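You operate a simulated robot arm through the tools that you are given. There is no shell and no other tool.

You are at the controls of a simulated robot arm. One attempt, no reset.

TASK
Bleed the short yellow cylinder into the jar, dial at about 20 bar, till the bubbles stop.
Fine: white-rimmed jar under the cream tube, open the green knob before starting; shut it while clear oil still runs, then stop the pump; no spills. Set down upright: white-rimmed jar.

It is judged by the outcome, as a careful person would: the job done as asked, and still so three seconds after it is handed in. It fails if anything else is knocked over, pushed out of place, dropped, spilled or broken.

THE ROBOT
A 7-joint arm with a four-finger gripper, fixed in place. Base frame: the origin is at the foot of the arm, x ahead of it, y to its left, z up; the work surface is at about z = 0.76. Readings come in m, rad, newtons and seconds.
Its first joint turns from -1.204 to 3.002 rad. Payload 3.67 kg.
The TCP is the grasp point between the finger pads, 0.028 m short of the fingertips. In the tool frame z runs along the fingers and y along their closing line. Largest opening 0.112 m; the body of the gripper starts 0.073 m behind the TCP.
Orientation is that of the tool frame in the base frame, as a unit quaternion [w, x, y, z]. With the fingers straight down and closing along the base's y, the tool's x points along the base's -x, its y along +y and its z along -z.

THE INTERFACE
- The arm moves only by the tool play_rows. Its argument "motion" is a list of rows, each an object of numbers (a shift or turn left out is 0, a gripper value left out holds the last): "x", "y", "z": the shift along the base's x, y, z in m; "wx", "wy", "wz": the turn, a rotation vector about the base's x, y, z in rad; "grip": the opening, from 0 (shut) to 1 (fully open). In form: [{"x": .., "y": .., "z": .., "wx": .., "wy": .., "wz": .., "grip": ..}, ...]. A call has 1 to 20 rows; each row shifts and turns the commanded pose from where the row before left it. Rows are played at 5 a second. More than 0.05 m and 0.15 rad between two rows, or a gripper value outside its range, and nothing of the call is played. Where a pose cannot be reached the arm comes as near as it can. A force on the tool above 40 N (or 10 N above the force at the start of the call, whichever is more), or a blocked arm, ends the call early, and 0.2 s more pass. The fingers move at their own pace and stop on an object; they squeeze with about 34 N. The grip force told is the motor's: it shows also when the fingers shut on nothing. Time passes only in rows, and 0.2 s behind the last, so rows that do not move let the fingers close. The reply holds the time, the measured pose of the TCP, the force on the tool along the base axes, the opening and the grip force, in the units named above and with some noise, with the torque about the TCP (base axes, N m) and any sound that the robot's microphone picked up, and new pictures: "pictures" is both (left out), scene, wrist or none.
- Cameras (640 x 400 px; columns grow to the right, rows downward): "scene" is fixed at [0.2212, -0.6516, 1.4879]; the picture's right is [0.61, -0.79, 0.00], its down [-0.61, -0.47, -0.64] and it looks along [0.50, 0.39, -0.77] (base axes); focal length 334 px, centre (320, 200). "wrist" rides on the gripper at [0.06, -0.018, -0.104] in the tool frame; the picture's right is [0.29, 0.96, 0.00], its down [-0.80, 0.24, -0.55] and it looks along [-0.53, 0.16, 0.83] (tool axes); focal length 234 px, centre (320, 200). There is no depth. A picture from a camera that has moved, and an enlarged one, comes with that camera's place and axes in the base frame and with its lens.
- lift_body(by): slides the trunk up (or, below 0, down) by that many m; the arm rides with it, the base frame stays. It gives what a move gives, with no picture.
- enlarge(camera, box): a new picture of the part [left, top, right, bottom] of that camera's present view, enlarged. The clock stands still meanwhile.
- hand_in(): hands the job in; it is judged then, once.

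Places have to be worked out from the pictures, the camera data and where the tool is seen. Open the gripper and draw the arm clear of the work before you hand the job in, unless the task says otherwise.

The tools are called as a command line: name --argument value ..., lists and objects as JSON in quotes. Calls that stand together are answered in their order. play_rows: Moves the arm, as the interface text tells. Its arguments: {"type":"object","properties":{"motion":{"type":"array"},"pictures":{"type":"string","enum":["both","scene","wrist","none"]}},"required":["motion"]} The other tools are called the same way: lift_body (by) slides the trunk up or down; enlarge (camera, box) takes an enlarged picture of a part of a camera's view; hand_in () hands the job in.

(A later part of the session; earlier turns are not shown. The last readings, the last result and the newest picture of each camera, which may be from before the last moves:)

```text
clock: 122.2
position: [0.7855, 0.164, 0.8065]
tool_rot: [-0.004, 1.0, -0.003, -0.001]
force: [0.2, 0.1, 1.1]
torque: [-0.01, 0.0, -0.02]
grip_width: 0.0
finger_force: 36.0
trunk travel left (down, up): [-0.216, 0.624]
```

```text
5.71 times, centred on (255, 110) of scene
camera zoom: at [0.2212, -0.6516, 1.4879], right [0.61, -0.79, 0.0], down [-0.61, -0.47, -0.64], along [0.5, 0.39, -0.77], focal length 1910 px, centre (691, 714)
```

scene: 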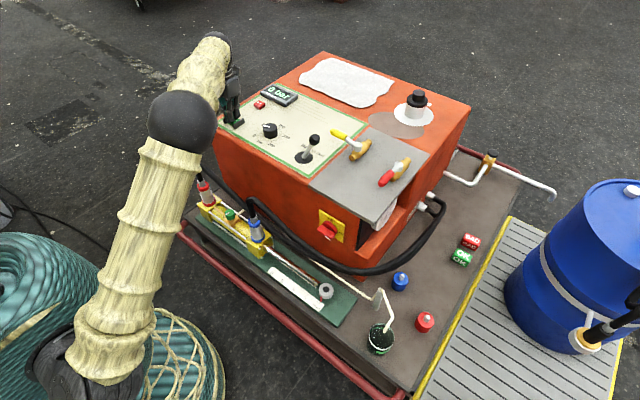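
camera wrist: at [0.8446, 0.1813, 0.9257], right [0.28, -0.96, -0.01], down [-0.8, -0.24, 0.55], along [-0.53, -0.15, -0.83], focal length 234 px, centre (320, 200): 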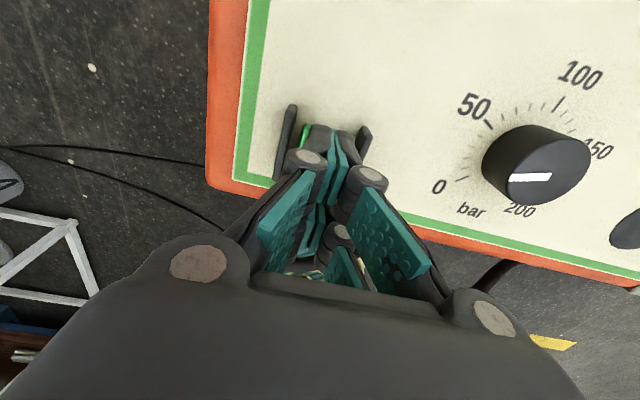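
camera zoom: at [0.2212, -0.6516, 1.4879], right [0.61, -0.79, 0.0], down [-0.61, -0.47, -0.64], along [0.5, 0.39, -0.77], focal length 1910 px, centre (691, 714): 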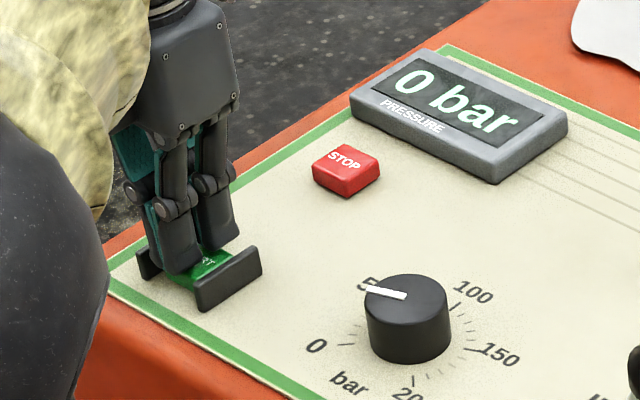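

The tips are now below guard-top height with no contact, so the path to the button is clear. I'll continue pressing in 2 mm steps.

play_rows --motion '[{"z": -0.002}, {"z": -0.002}, {"z": -0.002}, {"z": -0.002}]' --pictures "scene"

```text
clock: 123.2
position: [0.7851, 0.1638, 0.7995]
tool_rot: [-0.003, 1.0, -0.001, 0.0]
force: [-0.3, 0.0, 2.5]
torque: [-0.02, -0.01, 0.01]
grip_width: 0.006
finger_force: 35.9
trunk travel left (down, up): [-0.216, 0.624]
heard: click
```

scene: 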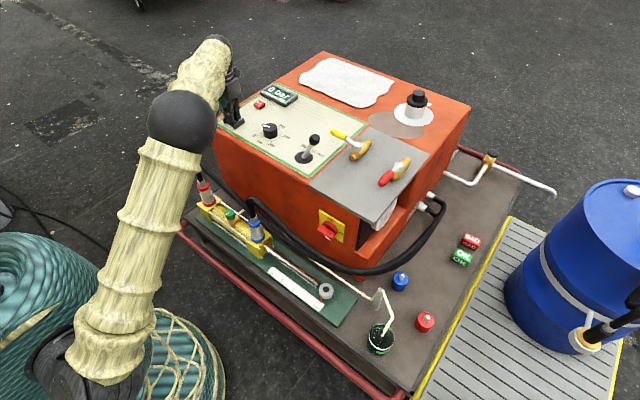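

A click was heard, so the button was pressed. I'll check the display, tube and jar while the clock stands still.

enlarge --camera "scene" --box '[205, 75, 305, 145]'

enlarge --camera "scene" --box '[340, 280, 420, 360]'

```text
5.71 times, centred on (255, 110) of scene
camera zoom: at [0.2212, -0.6516, 1.4879], right [0.61, -0.79, 0.0], down [-0.61, -0.47, -0.64], along [0.5, 0.39, -0.77], focal length 1910 px, centre (691, 714)
```

zoom: 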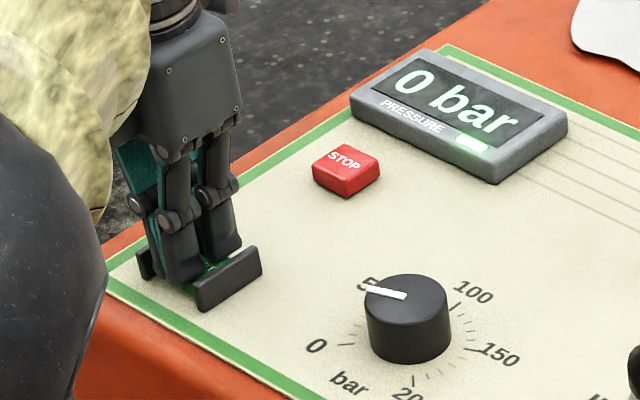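

```text
5.00 times, centred on (380, 320) of scene
camera zoom: at [0.2212, -0.6516, 1.4879], right [0.61, -0.79, 0.0], down [-0.61, -0.47, -0.64], along [0.5, 0.39, -0.77], focal length 1671 px, centre (20, -400)
```

zoom: 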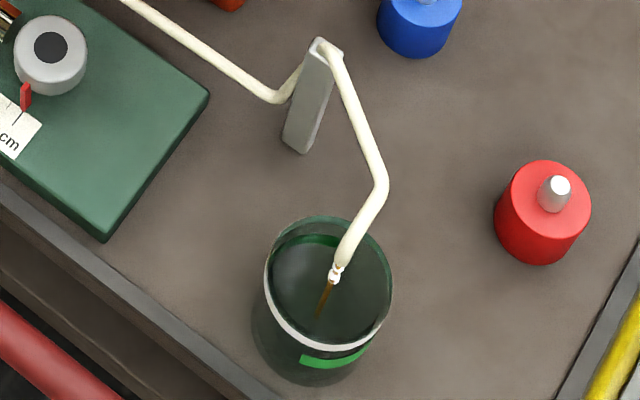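

The pump is running: the indicator lamp is lit and oil with bubbles is coming out of the tube into the jar. I'll lift off and head back toward the knob, turning the wrist on the way and watching the flow.

play_rows --motion '[{"z": 0.035}, {"z": 0.045}, {"wz": -0.15, "x": -0.012, "y": -0.008, "z": 0.03, "grip": 0.3}, {"wz": -0.15, "x": -0.015, "y": -0.008, "grip": 0.6}, {"wz": -0.15, "x": -0.015, "y": -0.008}, {"wz": -0.15, "x": -0.015, "y": -0.008}, {"wz": -0.15, "x": -0.015, "y": -0.008}, {"wz": -0.15, "x": -0.015, "y": -0.008}, {"wz": -0.15, "x": -0.015, "y": -0.008}, {"wz": -0.15, "x": -0.015, "y": -0.008}, {"wz": -0.15, "x": -0.015, "y": -0.008}, {"wz": -0.15, "x": -0.015, "y": -0.008}]' --pictures "scene"

enlarge --camera "scene" --box '[340, 280, 420, 360]'

```text
clock: 125.8
position: [0.6391, 0.0838, 0.9096]
tool_rot: [-0.002, 0.73, -0.684, 0.002]
force: [0.2, 0.0, 0.0]
torque: [-0.01, -0.02, 0.02]
grip_width: 0.0674
finger_force: 0.0
trunk travel left (down, up): [-0.216, 0.624]
```

scene: 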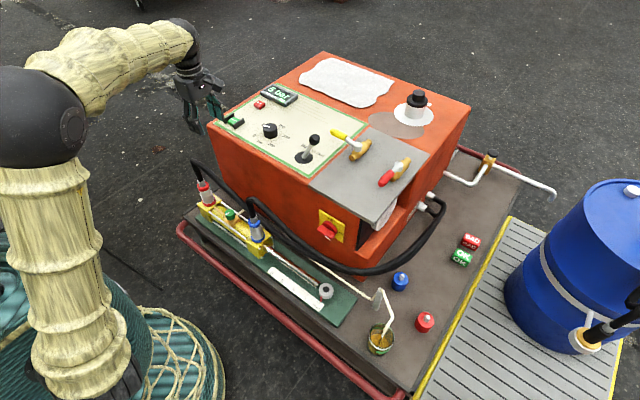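

```text
5.00 times, centred on (380, 320) of scene
camera zoom: at [0.2212, -0.6516, 1.4879], right [0.61, -0.79, 0.0], down [-0.61, -0.47, -0.64], along [0.5, 0.39, -0.77], focal length 1671 px, centre (20, -400)
```

zoom: 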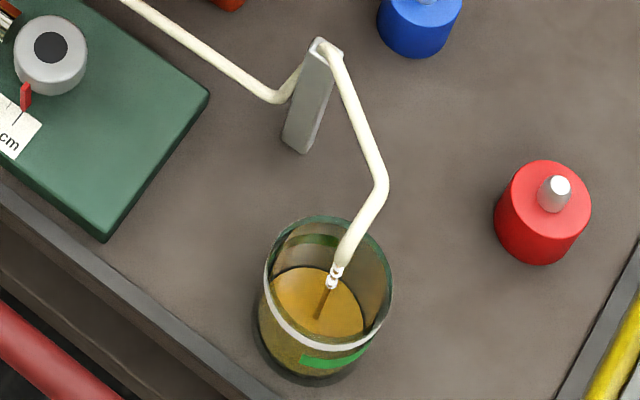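

Oil is already visible in the jar after 2.6 s. I'll zoom right in to judge the level and the bubbles while the clock stands still.

enlarge --camera "scene" --box '[362, 315, 402, 360]'

enlarge --camera "scene" --box '[250, 80, 310, 120]'

```text
8.89 times, centred on (382, 338) of scene
camera zoom: at [0.2212, -0.6516, 1.4879], right [0.61, -0.79, 0.0], down [-0.61, -0.47, -0.64], along [0.5, 0.39, -0.77], focal length 2971 px, centre (-231, -1022)
```

zoom: 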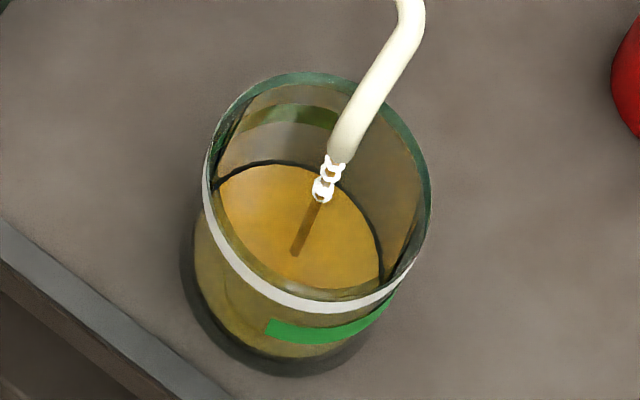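

```text
10.00 times, centred on (280, 100) of scene
camera zoom: at [0.2212, -0.6516, 1.4879], right [0.61, -0.79, 0.0], down [-0.61, -0.47, -0.64], along [0.5, 0.39, -0.77], focal length 3342 px, centre (720, 1200)
```

zoom: 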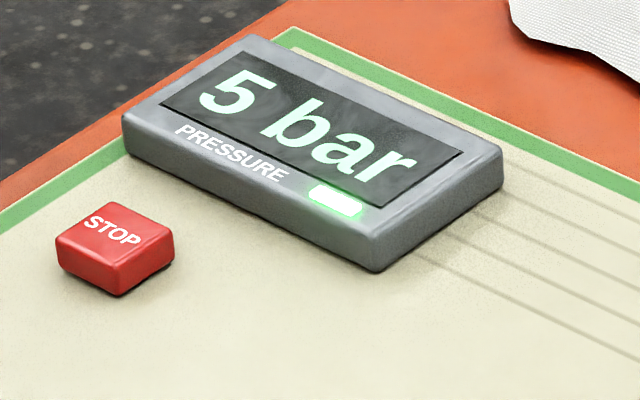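

A careful read of the geometry puts the oil surface at z≈0.414, about 1.4 cm deep of 8 cm, so there are roughly 12 s before it could overflow. Bubbles are still coming. I'll go briskly to the closing pose at the knob, combining rotation and translation.

play_rows --motion '[{"wx": 0.0656, "wy": -0.0323, "wz": -0.1116, "x": -0.0126, "y": -0.0088, "z": -0.0122, "grip": 0.5}, {"wx": 0.0656, "wy": -0.0323, "wz": -0.1116, "x": -0.0126, "y": -0.0088, "z": -0.0122}, {"wx": 0.0656, "wy": -0.0323, "wz": -0.1116, "x": -0.0126, "y": -0.0088, "z": -0.0122}, {"wx": 0.0656, "wy": -0.0323, "wz": -0.1116, "x": -0.0126, "y": -0.0088, "z": -0.0122}, {"wx": 0.0656, "wy": -0.0323, "wz": -0.1116, "x": -0.0126, "y": -0.0088, "z": -0.0122}, {"wx": 0.0656, "wy": -0.0323, "wz": -0.1116, "x": -0.0126, "y": -0.0088, "z": -0.0122}, {"wx": 0.0656, "wy": -0.0323, "wz": -0.1116, "x": -0.0126, "y": -0.0088, "z": -0.0122}, {"wx": 0.0656, "wy": -0.0323, "wz": -0.1116, "x": -0.0126, "y": -0.0088, "z": -0.0122}, {"wx": 0.0656, "wy": -0.0323, "wz": -0.1116, "x": -0.0126, "y": -0.0088, "z": -0.0122}]' --pictures "scene"

enlarge --camera "scene" --box '[362, 315, 402, 360]'

```text
clock: 127.8
position: [0.5269, 0.0065, 0.7993]
tool_rot: [0.298, -0.279, 0.909, 0.088]
force: [0.8, 0.7, 0.8]
torque: [0.02, 0.01, 0.0]
grip_width: 0.0559
finger_force: 0.0
trunk travel left (down, up): [-0.216, 0.624]
```

scene: 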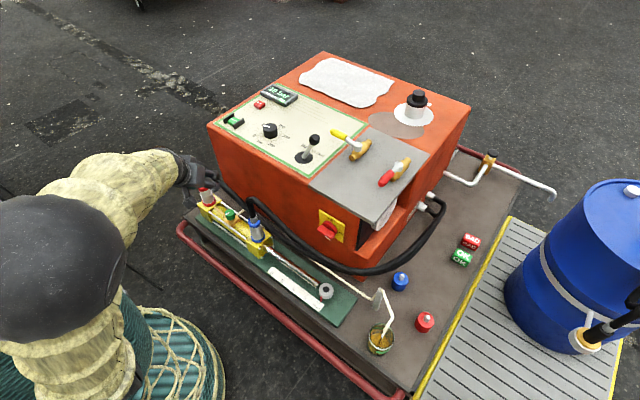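

```text
8.89 times, centred on (382, 338) of scene
camera zoom: at [0.2212, -0.6516, 1.4879], right [0.61, -0.79, 0.0], down [-0.61, -0.47, -0.64], along [0.5, 0.39, -0.77], focal length 2971 px, centre (-231, -1022)
```

zoom: 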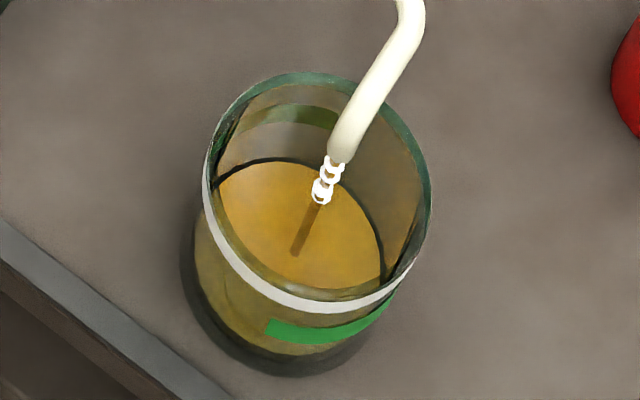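

The level has barely changed in 2 s, so the flow is slow and there is no rush. The arm is exactly at the planned pose. I'll lower the trunk to knob height while the bubbles clear.

lift_body --by -0.2

play_rows --motion '[{"z": -0.02}]' --pictures "both"

enlarge --camera "scene" --box '[362, 315, 402, 360]'

enlarge --camera "scene" --box '[170, 150, 290, 250]'

enlarge --camera "scene" --box '[250, 80, 310, 120]'

```text
clock: 130.0
position: [0.5255, 0.0071, 0.5997]
tool_rot: [0.296, -0.279, 0.909, 0.087]
force: [1.5, 0.1, 0.0]
torque: [-0.01, -0.02, -0.01]
grip_width: 0.0559
finger_force: 0.1
trunk travel left (down, up): [-0.016, 0.824]
```

```text
clock: 130.4
position: [0.5249, 0.0064, 0.5782]
tool_rot: [0.298, -0.277, 0.909, 0.087]
force: [-0.8, -1.0, -0.3]
torque: [0.02, -0.02, 0.04]
grip_width: 0.0559
finger_force: 0.1
trunk travel left (down, up): [-0.016, 0.824]
camera wrist: at [0.4429, -0.0703, 0.6274], right [-0.73, 0.66, -0.18], down [0.13, 0.38, 0.92], along [0.67, 0.64, -0.36], focal length 234 px, centre (320, 200)
```

scene: 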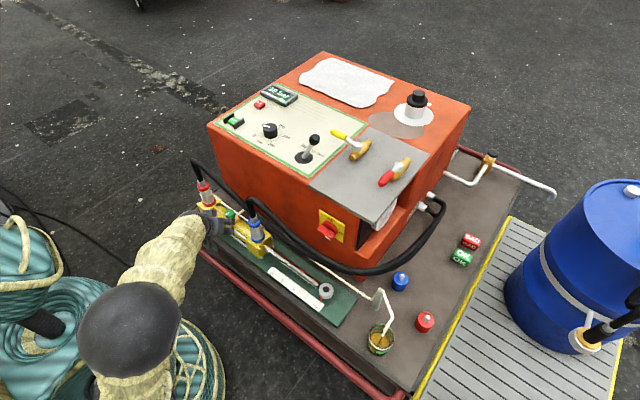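
wrist: 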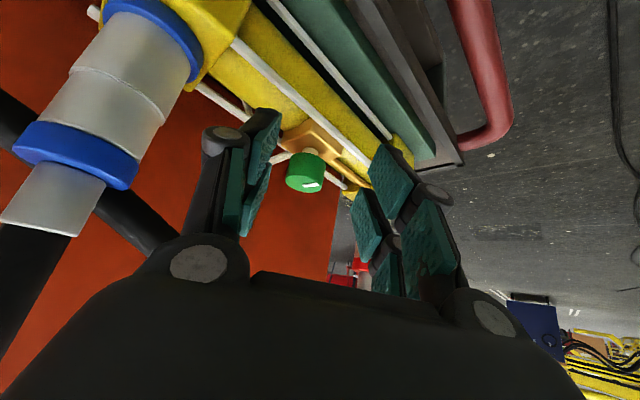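

```text
8.89 times, centred on (382, 338) of scene
camera zoom: at [0.2212, -0.6516, 1.4879], right [0.61, -0.79, 0.0], down [-0.61, -0.47, -0.64], along [0.5, 0.39, -0.77], focal length 2971 px, centre (-231, -1022)
```

zoom: 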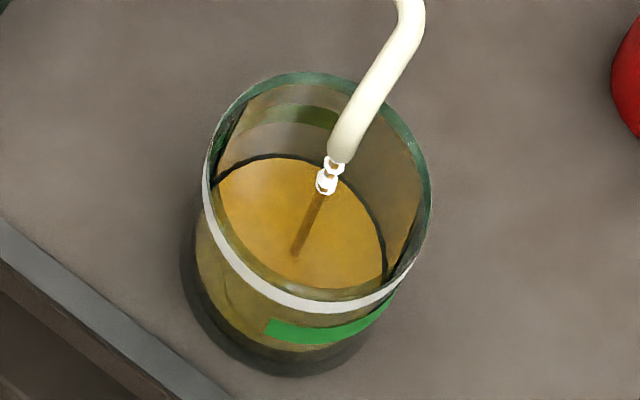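

```text
4.00 times, centred on (230, 200) of scene
camera zoom: at [0.2212, -0.6516, 1.4879], right [0.61, -0.79, 0.0], down [-0.61, -0.47, -0.64], along [0.5, 0.39, -0.77], focal length 1337 px, centre (680, 200)
```

zoom: 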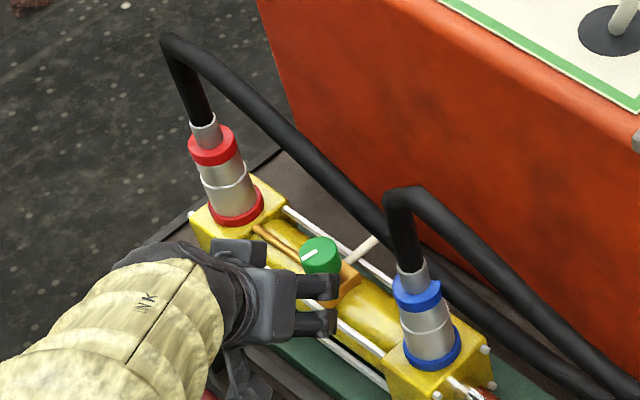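

```text
10.00 times, centred on (280, 100) of scene
camera zoom: at [0.2212, -0.6516, 1.4879], right [0.61, -0.79, 0.0], down [-0.61, -0.47, -0.64], along [0.5, 0.39, -0.77], focal length 3342 px, centre (720, 1200)
```

zoom: 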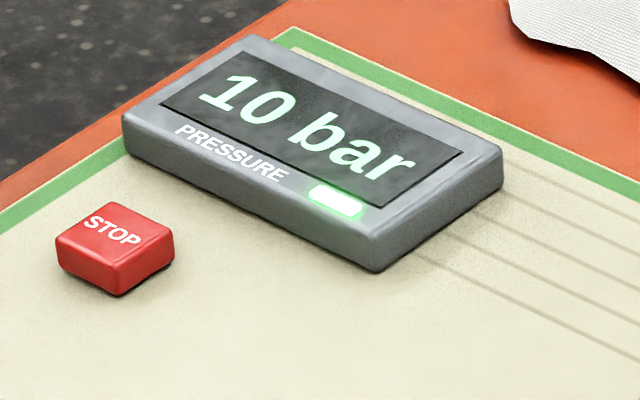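

Pressure has risen to 10 bar and the bubbles continue. I'll move in around the knob at this +34° yaw, fingers open, and hold there ready to close.

play_rows --motion '[{"x": 0.0191, "y": 0.012, "z": -0.012}, {"x": 0.0191, "y": 0.012, "z": -0.01}, {"x": 0.0191, "y": 0.0119, "z": -0.008}, {}]' --pictures "both"

enlarge --camera "wrist" --box '[200, 80, 440, 280]'

enlarge --camera "scene" --box '[362, 315, 402, 360]'

```text
clock: 131.4
position: [0.5829, 0.0435, 0.5481]
tool_rot: [0.298, -0.279, 0.909, 0.087]
force: [0.6, 0.4, 0.0]
torque: [-0.01, 0.01, -0.01]
grip_width: 0.0561
finger_force: 0.1
trunk travel left (down, up): [-0.016, 0.824]
camera wrist: at [0.5003, -0.0336, 0.5974], right [-0.73, 0.66, -0.18], down [0.13, 0.38, 0.92], along [0.67, 0.64, -0.36], focal length 234 px, centre (320, 200)
```

scene: 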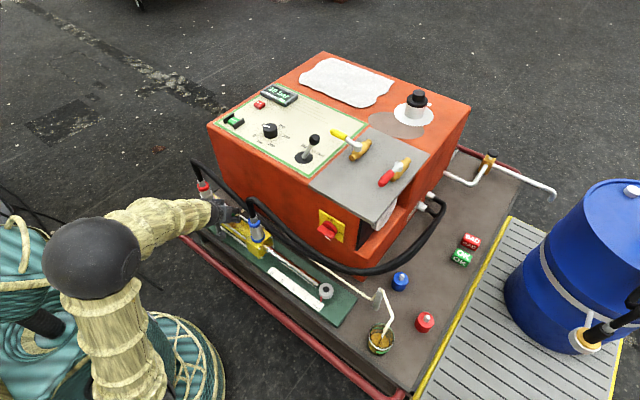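
wrist: 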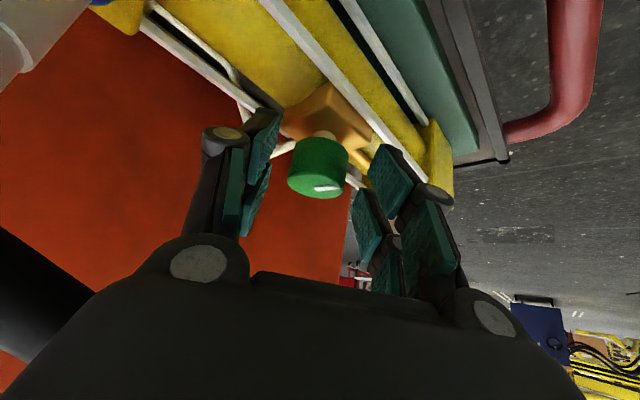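

```text
2.00 times, centred on (320, 180) of wrist
camera zoom: at [0.5003, -0.0336, 0.5974], right [-0.73, 0.66, -0.18], down [0.13, 0.38, 0.92], along [0.67, 0.64, -0.36], focal length 468 px, centre (320, 240)
```

zoom: 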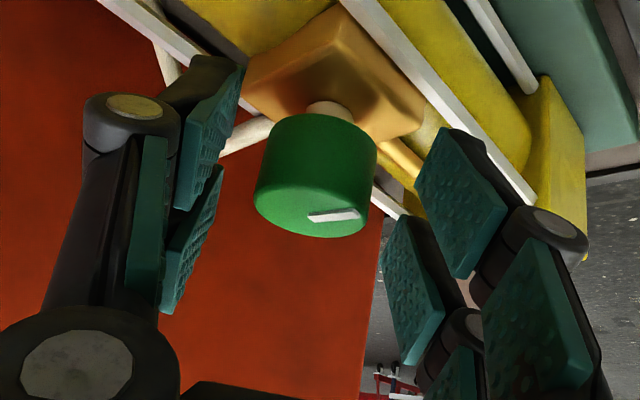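

```text
8.89 times, centred on (382, 338) of scene
camera zoom: at [0.2212, -0.6516, 1.4879], right [0.61, -0.79, 0.0], down [-0.61, -0.47, -0.64], along [0.5, 0.39, -0.77], focal length 2971 px, centre (-231, -1022)
```

zoom: 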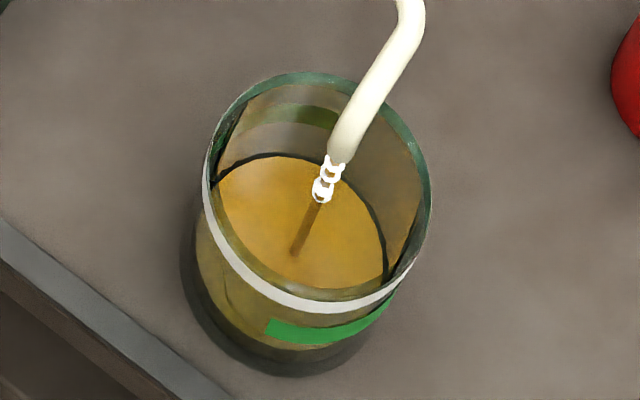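

The oil is rising about 1 mm/s with some 6 cm of jar left, so I have ample time. I'm aligned on the knob, and I'll wait and watch the bubbles.

play_rows --motion '[{}, {}, {}, {}, {}, {}, {}, {}, {}, {}]' --pictures "scene"

enlarge --camera "scene" --box '[362, 315, 402, 360]'

```text
clock: 133.6
position: [0.5817, 0.0426, 0.5476]
tool_rot: [0.297, -0.28, 0.909, 0.088]
force: [-0.6, 0.8, 0.0]
torque: [-0.04, -0.02, 0.01]
grip_width: 0.056
finger_force: 0.0
trunk travel left (down, up): [-0.016, 0.824]
```

scene: 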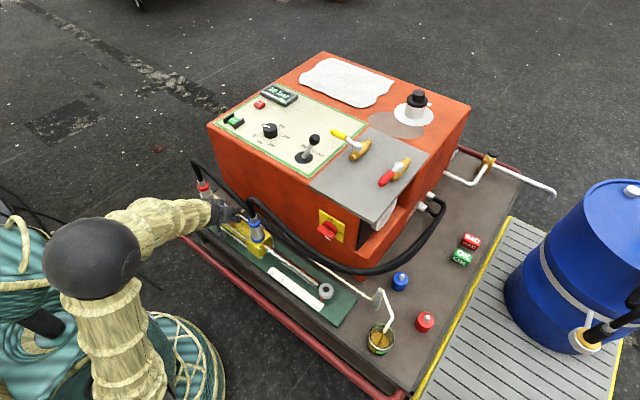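

```text
8.89 times, centred on (382, 338) of scene
camera zoom: at [0.2212, -0.6516, 1.4879], right [0.61, -0.79, 0.0], down [-0.61, -0.47, -0.64], along [0.5, 0.39, -0.77], focal length 2971 px, centre (-231, -1022)
```

zoom: 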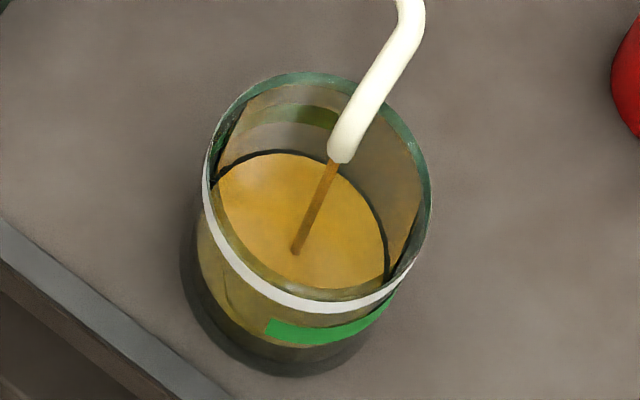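

No bubbles show in the stream now, just clear oil. I'll grip the knob while taking more snapshots to make sure the bubbles have really stopped.

play_rows --motion '[{"grip": 0.4}, {"grip": 0.3}, {"grip": 0.22}]' --pictures "scene"

enlarge --camera "scene" --box '[362, 315, 402, 360]'

```text
clock: 134.4
position: [0.5826, 0.0416, 0.5495]
tool_rot: [0.297, -0.278, 0.909, 0.088]
force: [6.0, -4.9, 1.7]
torque: [-0.31, 0.28, -0.12]
grip_width: 0.0326
finger_force: 45.5
trunk travel left (down, up): [-0.016, 0.824]
```

scene: 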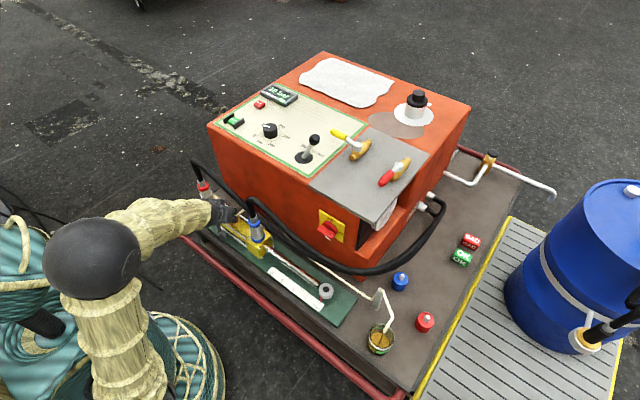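

```text
8.89 times, centred on (382, 338) of scene
camera zoom: at [0.2212, -0.6516, 1.4879], right [0.61, -0.79, 0.0], down [-0.61, -0.47, -0.64], along [0.5, 0.39, -0.77], focal length 2971 px, centre (-231, -1022)
```

zoom: 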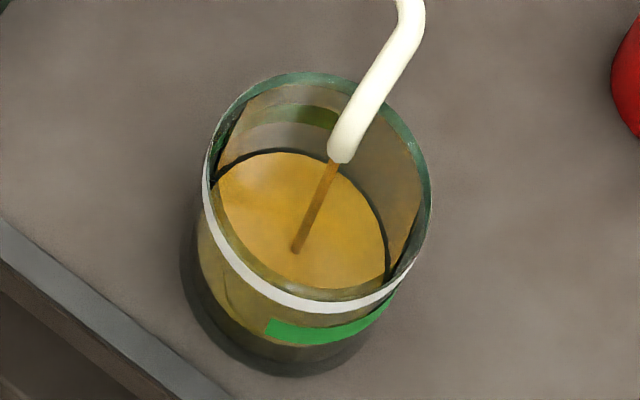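

It is still clear, and the knob is gripped. There's plenty of jar left, so I'll take two more snapshots to rule out intermittent bubbles.

play_rows --motion '[{}, {}]' --pictures "scene"

enlarge --camera "scene" --box '[362, 315, 402, 360]'

enlarge --camera "scene" --box '[250, 80, 310, 120]'

play_rows --motion '[{}, {}, {}]' --pictures "both"

enlarge --camera "scene" --box '[362, 315, 402, 360]'

```text
clock: 135.0
position: [0.5823, 0.0425, 0.5489]
tool_rot: [0.297, -0.279, 0.909, 0.088]
force: [9.2, -10.5, 2.3]
torque: [-0.44, 0.37, -0.24]
grip_width: 0.0323
finger_force: 45.3
trunk travel left (down, up): [-0.016, 0.824]
```

scene: 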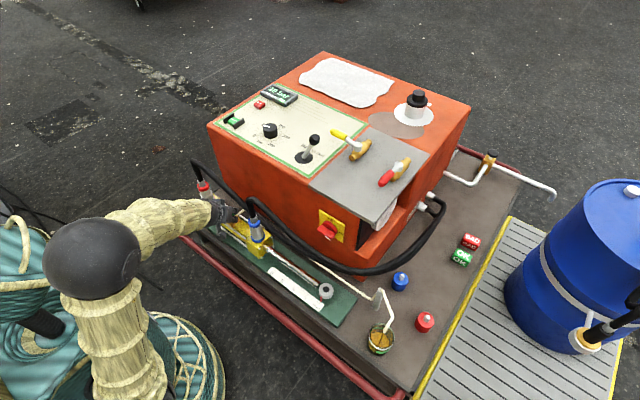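

```text
8.89 times, centred on (382, 338) of scene
camera zoom: at [0.2212, -0.6516, 1.4879], right [0.61, -0.79, 0.0], down [-0.61, -0.47, -0.64], along [0.5, 0.39, -0.77], focal length 2971 px, centre (-231, -1022)
```

zoom: 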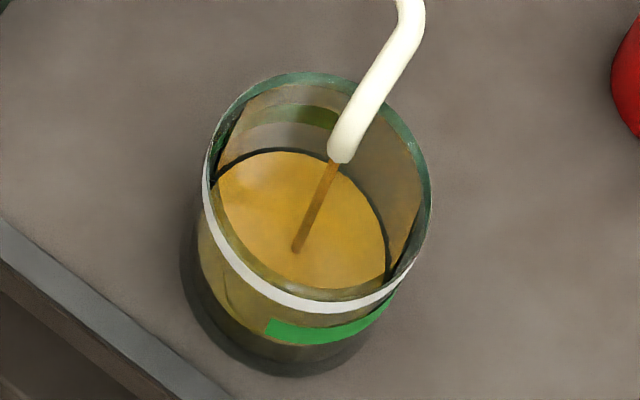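

```text
10.00 times, centred on (280, 100) of scene
camera zoom: at [0.2212, -0.6516, 1.4879], right [0.61, -0.79, 0.0], down [-0.61, -0.47, -0.64], along [0.5, 0.39, -0.77], focal length 3342 px, centre (720, 1200)
```

zoom: 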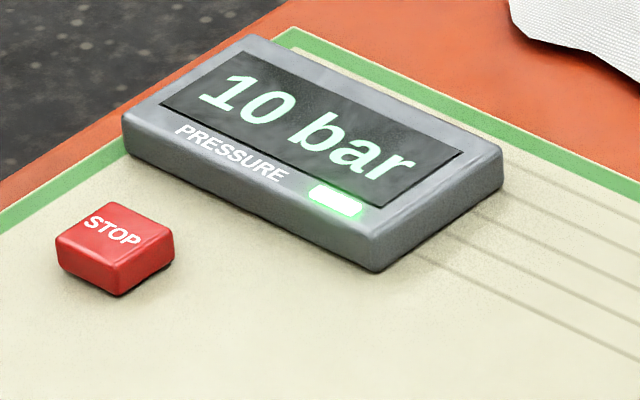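

```text
clock: 135.8
position: [0.5831, 0.0426, 0.5472]
tool_rot: [0.297, -0.279, 0.909, 0.088]
force: [12.1, -14.4, 4.3]
torque: [-0.44, 0.17, -0.29]
grip_width: 0.0324
finger_force: 44.9
trunk travel left (down, up): [-0.016, 0.824]
camera wrist: at [0.5004, -0.0344, 0.5974], right [-0.73, 0.66, -0.18], down [0.13, 0.38, 0.92], along [0.68, 0.64, -0.36], focal length 234 px, centre (320, 200)
```

scene: 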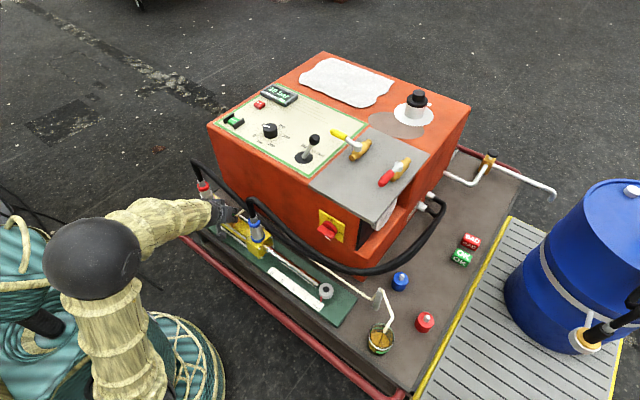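
wrist: 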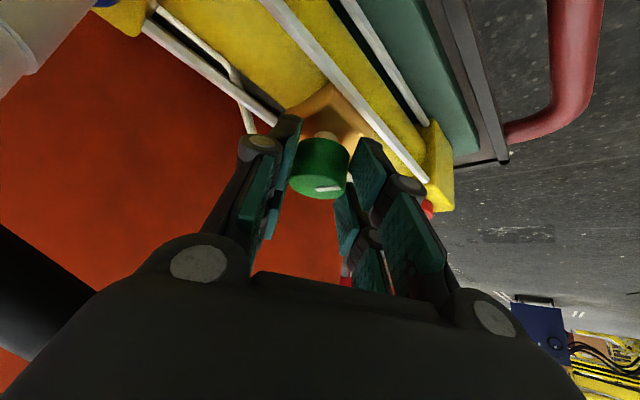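

```text
8.89 times, centred on (382, 338) of scene
camera zoom: at [0.2212, -0.6516, 1.4879], right [0.61, -0.79, 0.0], down [-0.61, -0.47, -0.64], along [0.5, 0.39, -0.77], focal length 2971 px, centre (-231, -1022)
```

zoom: 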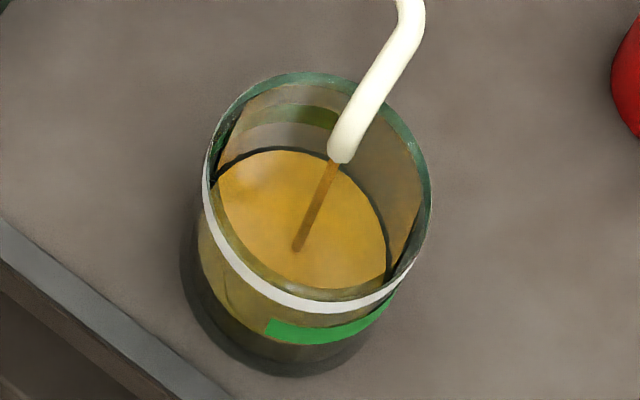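

The stream has stayed clear for over 2 s, so the bubbles have stopped. I'll now close the knob clockwise while clear oil still runs, easing the side load first.

play_rows --motion '[{"x": 0.001, "y": -0.0015}, {"wz": -0.1, "x": -0.0008, "y": 0.0012}, {"wz": -0.1, "x": -0.0006, "y": 0.0013}, {"wz": -0.1, "x": -0.0005, "y": 0.0014}, {"wz": -0.1, "x": -0.0003, "y": 0.0014}, {"wz": -0.1, "x": -0.0002, "y": 0.0014}]' --pictures "both"

```text
clock: 137.2
position: [0.5804, 0.0501, 0.5475]
tool_rot: [0.31, -0.046, 0.95, 0.011]
force: [-6.5, 16.8, 6.5]
torque: [0.17, 0.21, 0.3]
grip_width: 0.0324
finger_force: 45.1
trunk travel left (down, up): [-0.016, 0.824]
camera wrist: at [0.4716, 0.0204, 0.5974], right [-0.32, 0.93, -0.18], down [0.29, 0.28, 0.92], along [0.9, 0.24, -0.36], focal length 234 px, centre (320, 200)
```

scene: 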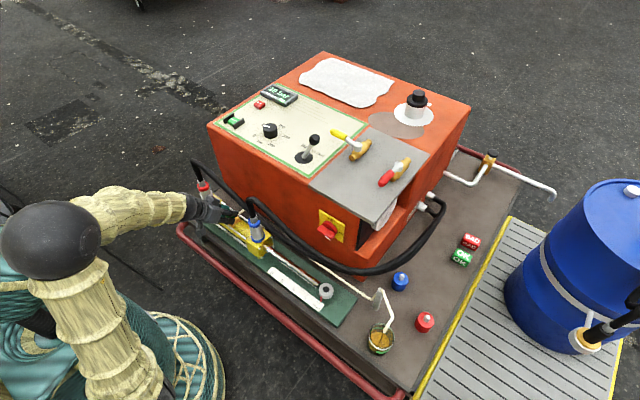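
wrist: 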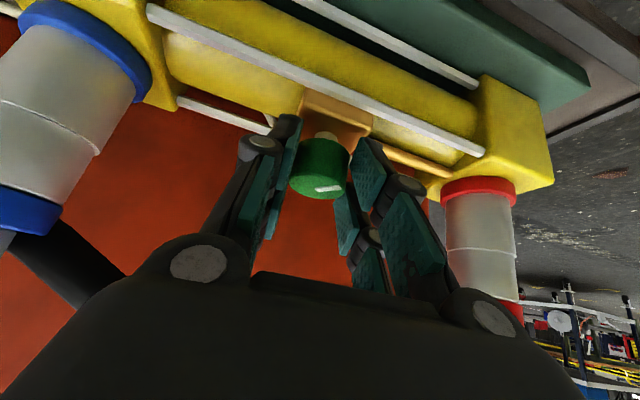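

The knob is following. I'll ease the side load and continue clockwise.

play_rows --motion '[{"wz": -0.1, "x": -0.0003, "y": 0.0031}, {"wz": -0.1, "x": 0.0001, "y": 0.0015}, {"wz": -0.1, "x": 0.0002, "y": 0.0014}, {"wz": -0.1, "x": 0.0004, "y": 0.0014}, {"wz": -0.1, "x": 0.0005, "y": 0.0014}]' --pictures "both"

enlarge --camera "wrist" --box '[200, 80, 440, 280]'

enlarge --camera "scene" --box '[362, 315, 402, 360]'

```text
clock: 138.4
position: [0.5826, 0.055, 0.5482]
tool_rot: [0.294, 0.19, 0.935, -0.055]
force: [-17.1, 9.3, 9.6]
torque: [0.75, 1.09, 0.03]
grip_width: 0.0328
finger_force: 45.3
trunk travel left (down, up): [-0.016, 0.824]
stopped in row 5: the force on the tool passed its limit at 45 N (the readings are from after the stop); the commanded pose is now the measured one
camera wrist: at [0.4737, 0.0796, 0.5992], right [0.15, 0.98, -0.16], down [0.4, 0.08, 0.91], along [0.9, -0.2, -0.38], focal length 234 px, centre (320, 200)
```

scene: 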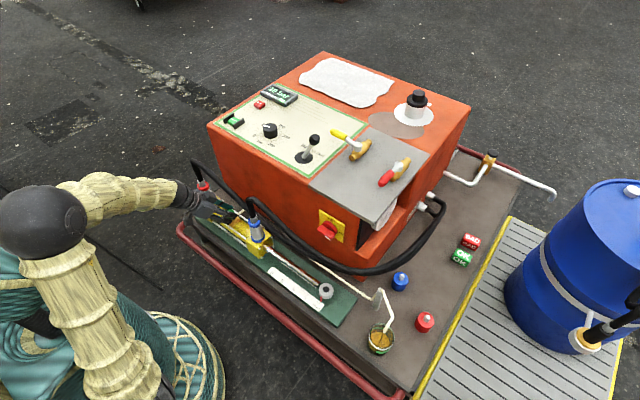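
wrist: 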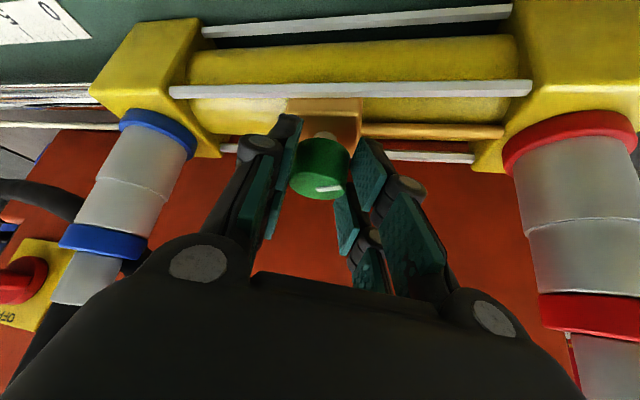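

```text
2.00 times, centred on (320, 180) of wrist
camera zoom: at [0.4737, 0.0796, 0.5992], right [0.15, 0.98, -0.16], down [0.4, 0.08, 0.91], along [0.9, -0.2, -0.38], focal length 468 px, centre (320, 240)
```

zoom: 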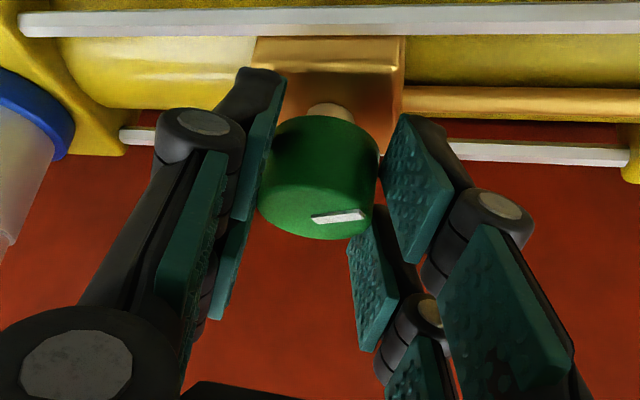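

```text
8.89 times, centred on (382, 338) of scene
camera zoom: at [0.2212, -0.6516, 1.4879], right [0.61, -0.79, 0.0], down [-0.61, -0.47, -0.64], along [0.5, 0.39, -0.77], focal length 2971 px, centre (-231, -1022)
```

zoom: 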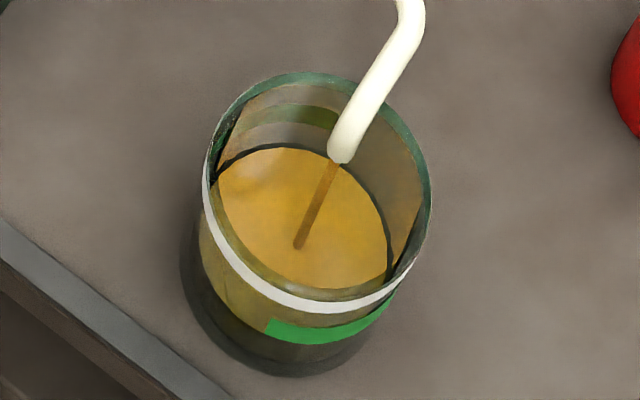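

The knob mark reads about 112° against 90° closed, so roughly 23° remain and clear oil still runs. I'll open, swing back, regrip and finish closing.

play_rows --motion '[{"grip": 0.45}, {"grip": 0.55}, {"wz": 0.12, "x": -0.0006, "y": -0.0017, "grip": 0.55}, {"wz": 0.12, "x": -0.0004, "y": -0.0017}, {"wz": 0.12, "x": -0.0002, "y": -0.0017}, {"wz": 0.12, "x": 0.0, "y": -0.0017}, {"wz": 0.12, "x": 0.0002, "y": -0.0017}, {"wz": 0.12, "x": 0.0004, "y": -0.0017}, {"grip": 0.4}, {"grip": 0.3}, {"grip": 0.22}, {"grip": 0.22}]' --pictures "both"

```text
clock: 141.0
position: [0.5818, 0.0463, 0.5476]
tool_rot: [0.297, -0.153, 0.941, 0.052]
force: [-7.5, 15.1, -0.6]
torque: [0.36, -0.28, 0.24]
grip_width: 0.0329
finger_force: 45.1
trunk travel left (down, up): [-0.016, 0.824]
camera wrist: at [0.4836, -0.0072, 0.5982], right [-0.53, 0.83, -0.16], down [0.24, 0.33, 0.91], along [0.81, 0.44, -0.38], focal length 234 px, centre (320, 200)
```

scene: 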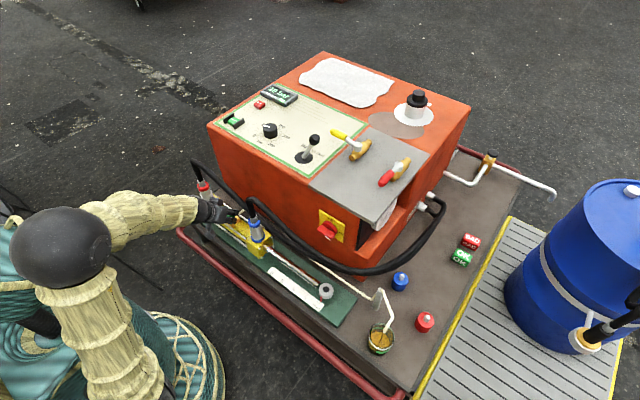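
wrist: 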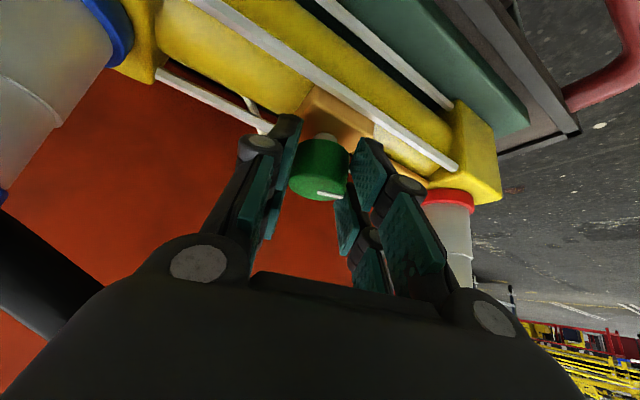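

I'm regripped at +18° yaw. I'll turn the rest of the way clockwise, easing the side load, until it seats.

play_rows --motion '[{"x": -0.0005, "y": 0.0015}, {"wz": -0.1, "x": -0.0004, "y": 0.0015}, {"wz": -0.1, "x": -0.0003, "y": 0.0016}, {"wz": -0.1, "x": -0.0001, "y": 0.0016}, {"wz": -0.1, "x": 0.0001, "y": 0.0016}, {"wz": -0.1, "x": 0.0002, "y": 0.0015}]' --pictures "both"

enlarge --camera "wrist" --box '[200, 80, 440, 280]'

enlarge --camera "scene" --box '[362, 315, 402, 360]'

enlarge --camera "scene" --box '[250, 80, 310, 120]'

```text
clock: 142.4
position: [0.5804, 0.0527, 0.5473]
tool_rot: [0.3, 0.086, 0.95, -0.024]
force: [-5.5, -9.5, 4.0]
torque: [-0.52, 0.01, 0.14]
grip_width: 0.0327
finger_force: 44.9
trunk travel left (down, up): [-0.016, 0.824]
camera wrist: at [0.4698, 0.0534, 0.5981], right [-0.06, 0.99, -0.16], down [0.37, 0.17, 0.91], along [0.93, 0.0, -0.38], focal length 234 px, centre (320, 200)
```

scene: 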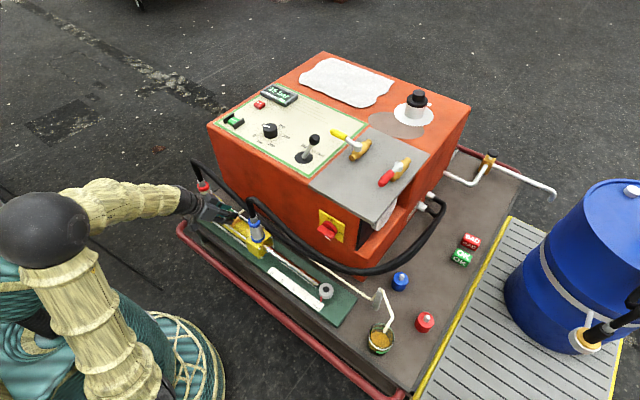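
wrist: 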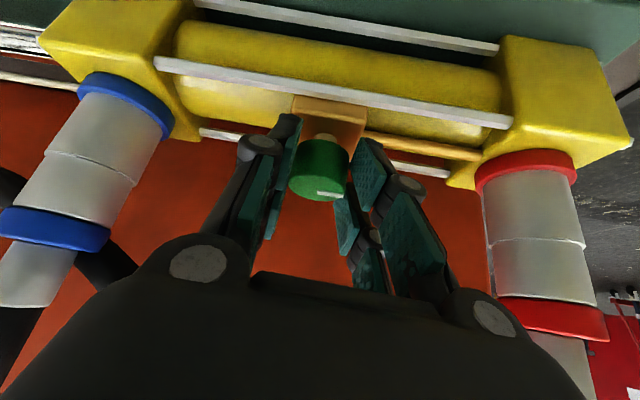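

```text
2.00 times, centred on (320, 180) of wrist
camera zoom: at [0.4698, 0.0534, 0.5981], right [-0.06, 0.99, -0.16], down [0.37, 0.17, 0.91], along [0.93, 0.0, -0.38], focal length 468 px, centre (320, 240)
```

zoom: 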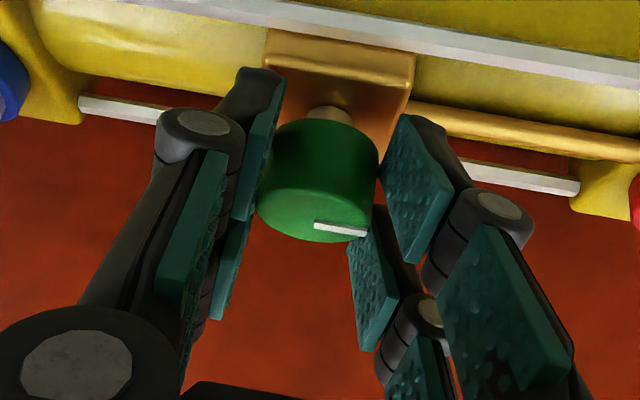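

```text
8.89 times, centred on (382, 338) of scene
camera zoom: at [0.2212, -0.6516, 1.4879], right [0.61, -0.79, 0.0], down [-0.61, -0.47, -0.64], along [0.5, 0.39, -0.77], focal length 2971 px, centre (-231, -1022)
```

zoom: 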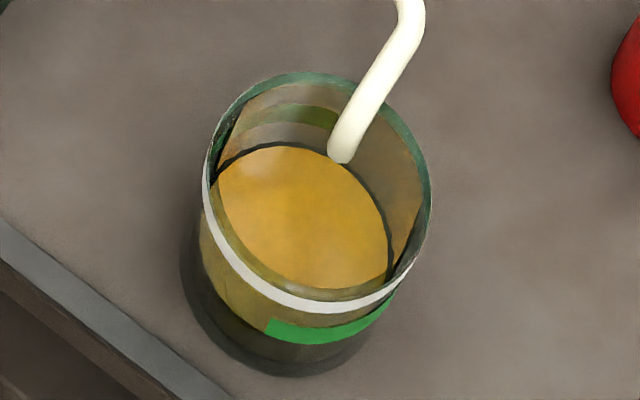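

```text
10.00 times, centred on (280, 100) of scene
camera zoom: at [0.2212, -0.6516, 1.4879], right [0.61, -0.79, 0.0], down [-0.61, -0.47, -0.64], along [0.5, 0.39, -0.77], focal length 3342 px, centre (720, 1200)
```

zoom: 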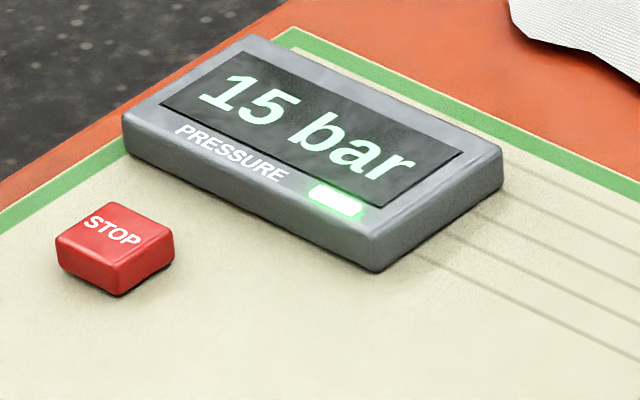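

The stream has stopped, pressure is rising at 15 bar, and the knob's mark is back at 89°, so it was shut while clear oil was still running. Now I'll release the knob, back out under the hose and head for STOP.

play_rows --motion '[{"grip": 0.45}, {"grip": 0.55}, {"x": -0.01, "y": 0.001, "z": 0.015}, {"x": -0.015, "y": 0.002, "z": 0.02}, {"x": -0.015, "y": 0.002, "z": 0.02}, {"x": -0.012, "z": 0.03}, {"x": -0.003, "z": 0.045}, {"z": 0.049}, {"z": 0.049}, {"z": 0.049}, {"z": 0.045}, {"wx": 0.0219, "wy": 0.1204, "z": 0.03}, {"wx": 0.0219, "wy": 0.1204}, {"wx": 0.0219, "wy": 0.1204}, {"wx": 0.0219, "wy": 0.1204}, {"wx": 0.0219, "wy": 0.1204, "x": 0.01}]' --pictures "both"

enlarge --camera "scene" --box '[190, 160, 290, 250]'

enlarge --camera "scene" --box '[250, 80, 310, 120]'

enlarge --camera "scene" --box '[340, 280, 420, 360]'

```text
clock: 145.8
position: [0.5362, 0.0588, 0.8987]
tool_rot: [0.0, 0.09, 0.996, 0.004]
force: [-0.4, -0.1, 0.9]
torque: [0.03, -0.05, -0.02]
grip_width: 0.0612
finger_force: 0.0
trunk travel left (down, up): [-0.016, 0.824]
camera wrist: at [0.473, 0.0496, 1.004], right [-0.11, 0.99, 0.01], down [0.83, 0.09, 0.55], along [0.55, 0.07, -0.83], focal length 234 px, centre (320, 200)
```

scene: 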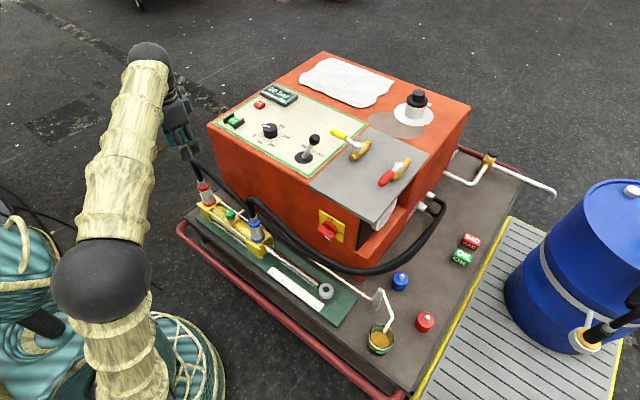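
wrist: 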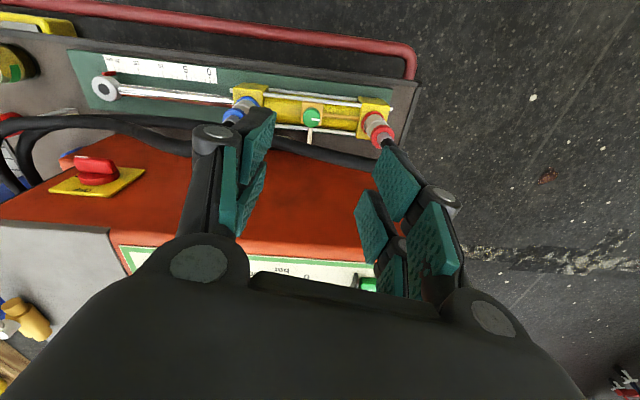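

```text
4.44 times, centred on (240, 205) of scene
camera zoom: at [0.2212, -0.6516, 1.4879], right [0.61, -0.79, 0.0], down [-0.61, -0.47, -0.64], along [0.5, 0.39, -0.77], focal length 1485 px, centre (676, 178)
```

zoom: 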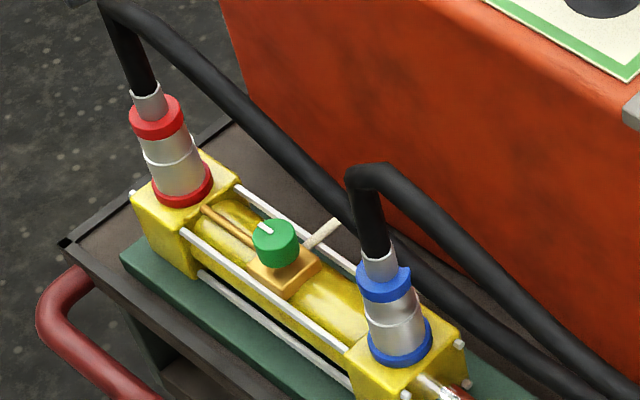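

```text
10.00 times, centred on (280, 100) of scene
camera zoom: at [0.2212, -0.6516, 1.4879], right [0.61, -0.79, 0.0], down [-0.61, -0.47, -0.64], along [0.5, 0.39, -0.77], focal length 3342 px, centre (720, 1200)
```

zoom: 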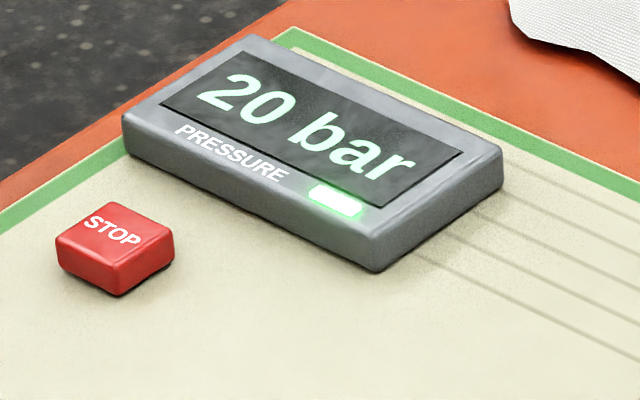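

```text
5.00 times, centred on (380, 320) of scene
camera zoom: at [0.2212, -0.6516, 1.4879], right [0.61, -0.79, 0.0], down [-0.61, -0.47, -0.64], along [0.5, 0.39, -0.77], focal length 1671 px, centre (20, -400)
```

zoom: 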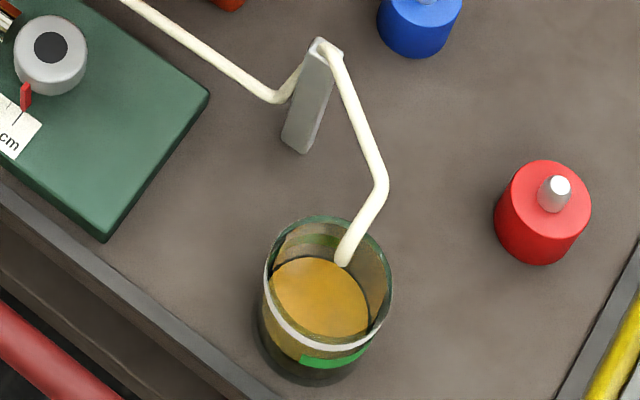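

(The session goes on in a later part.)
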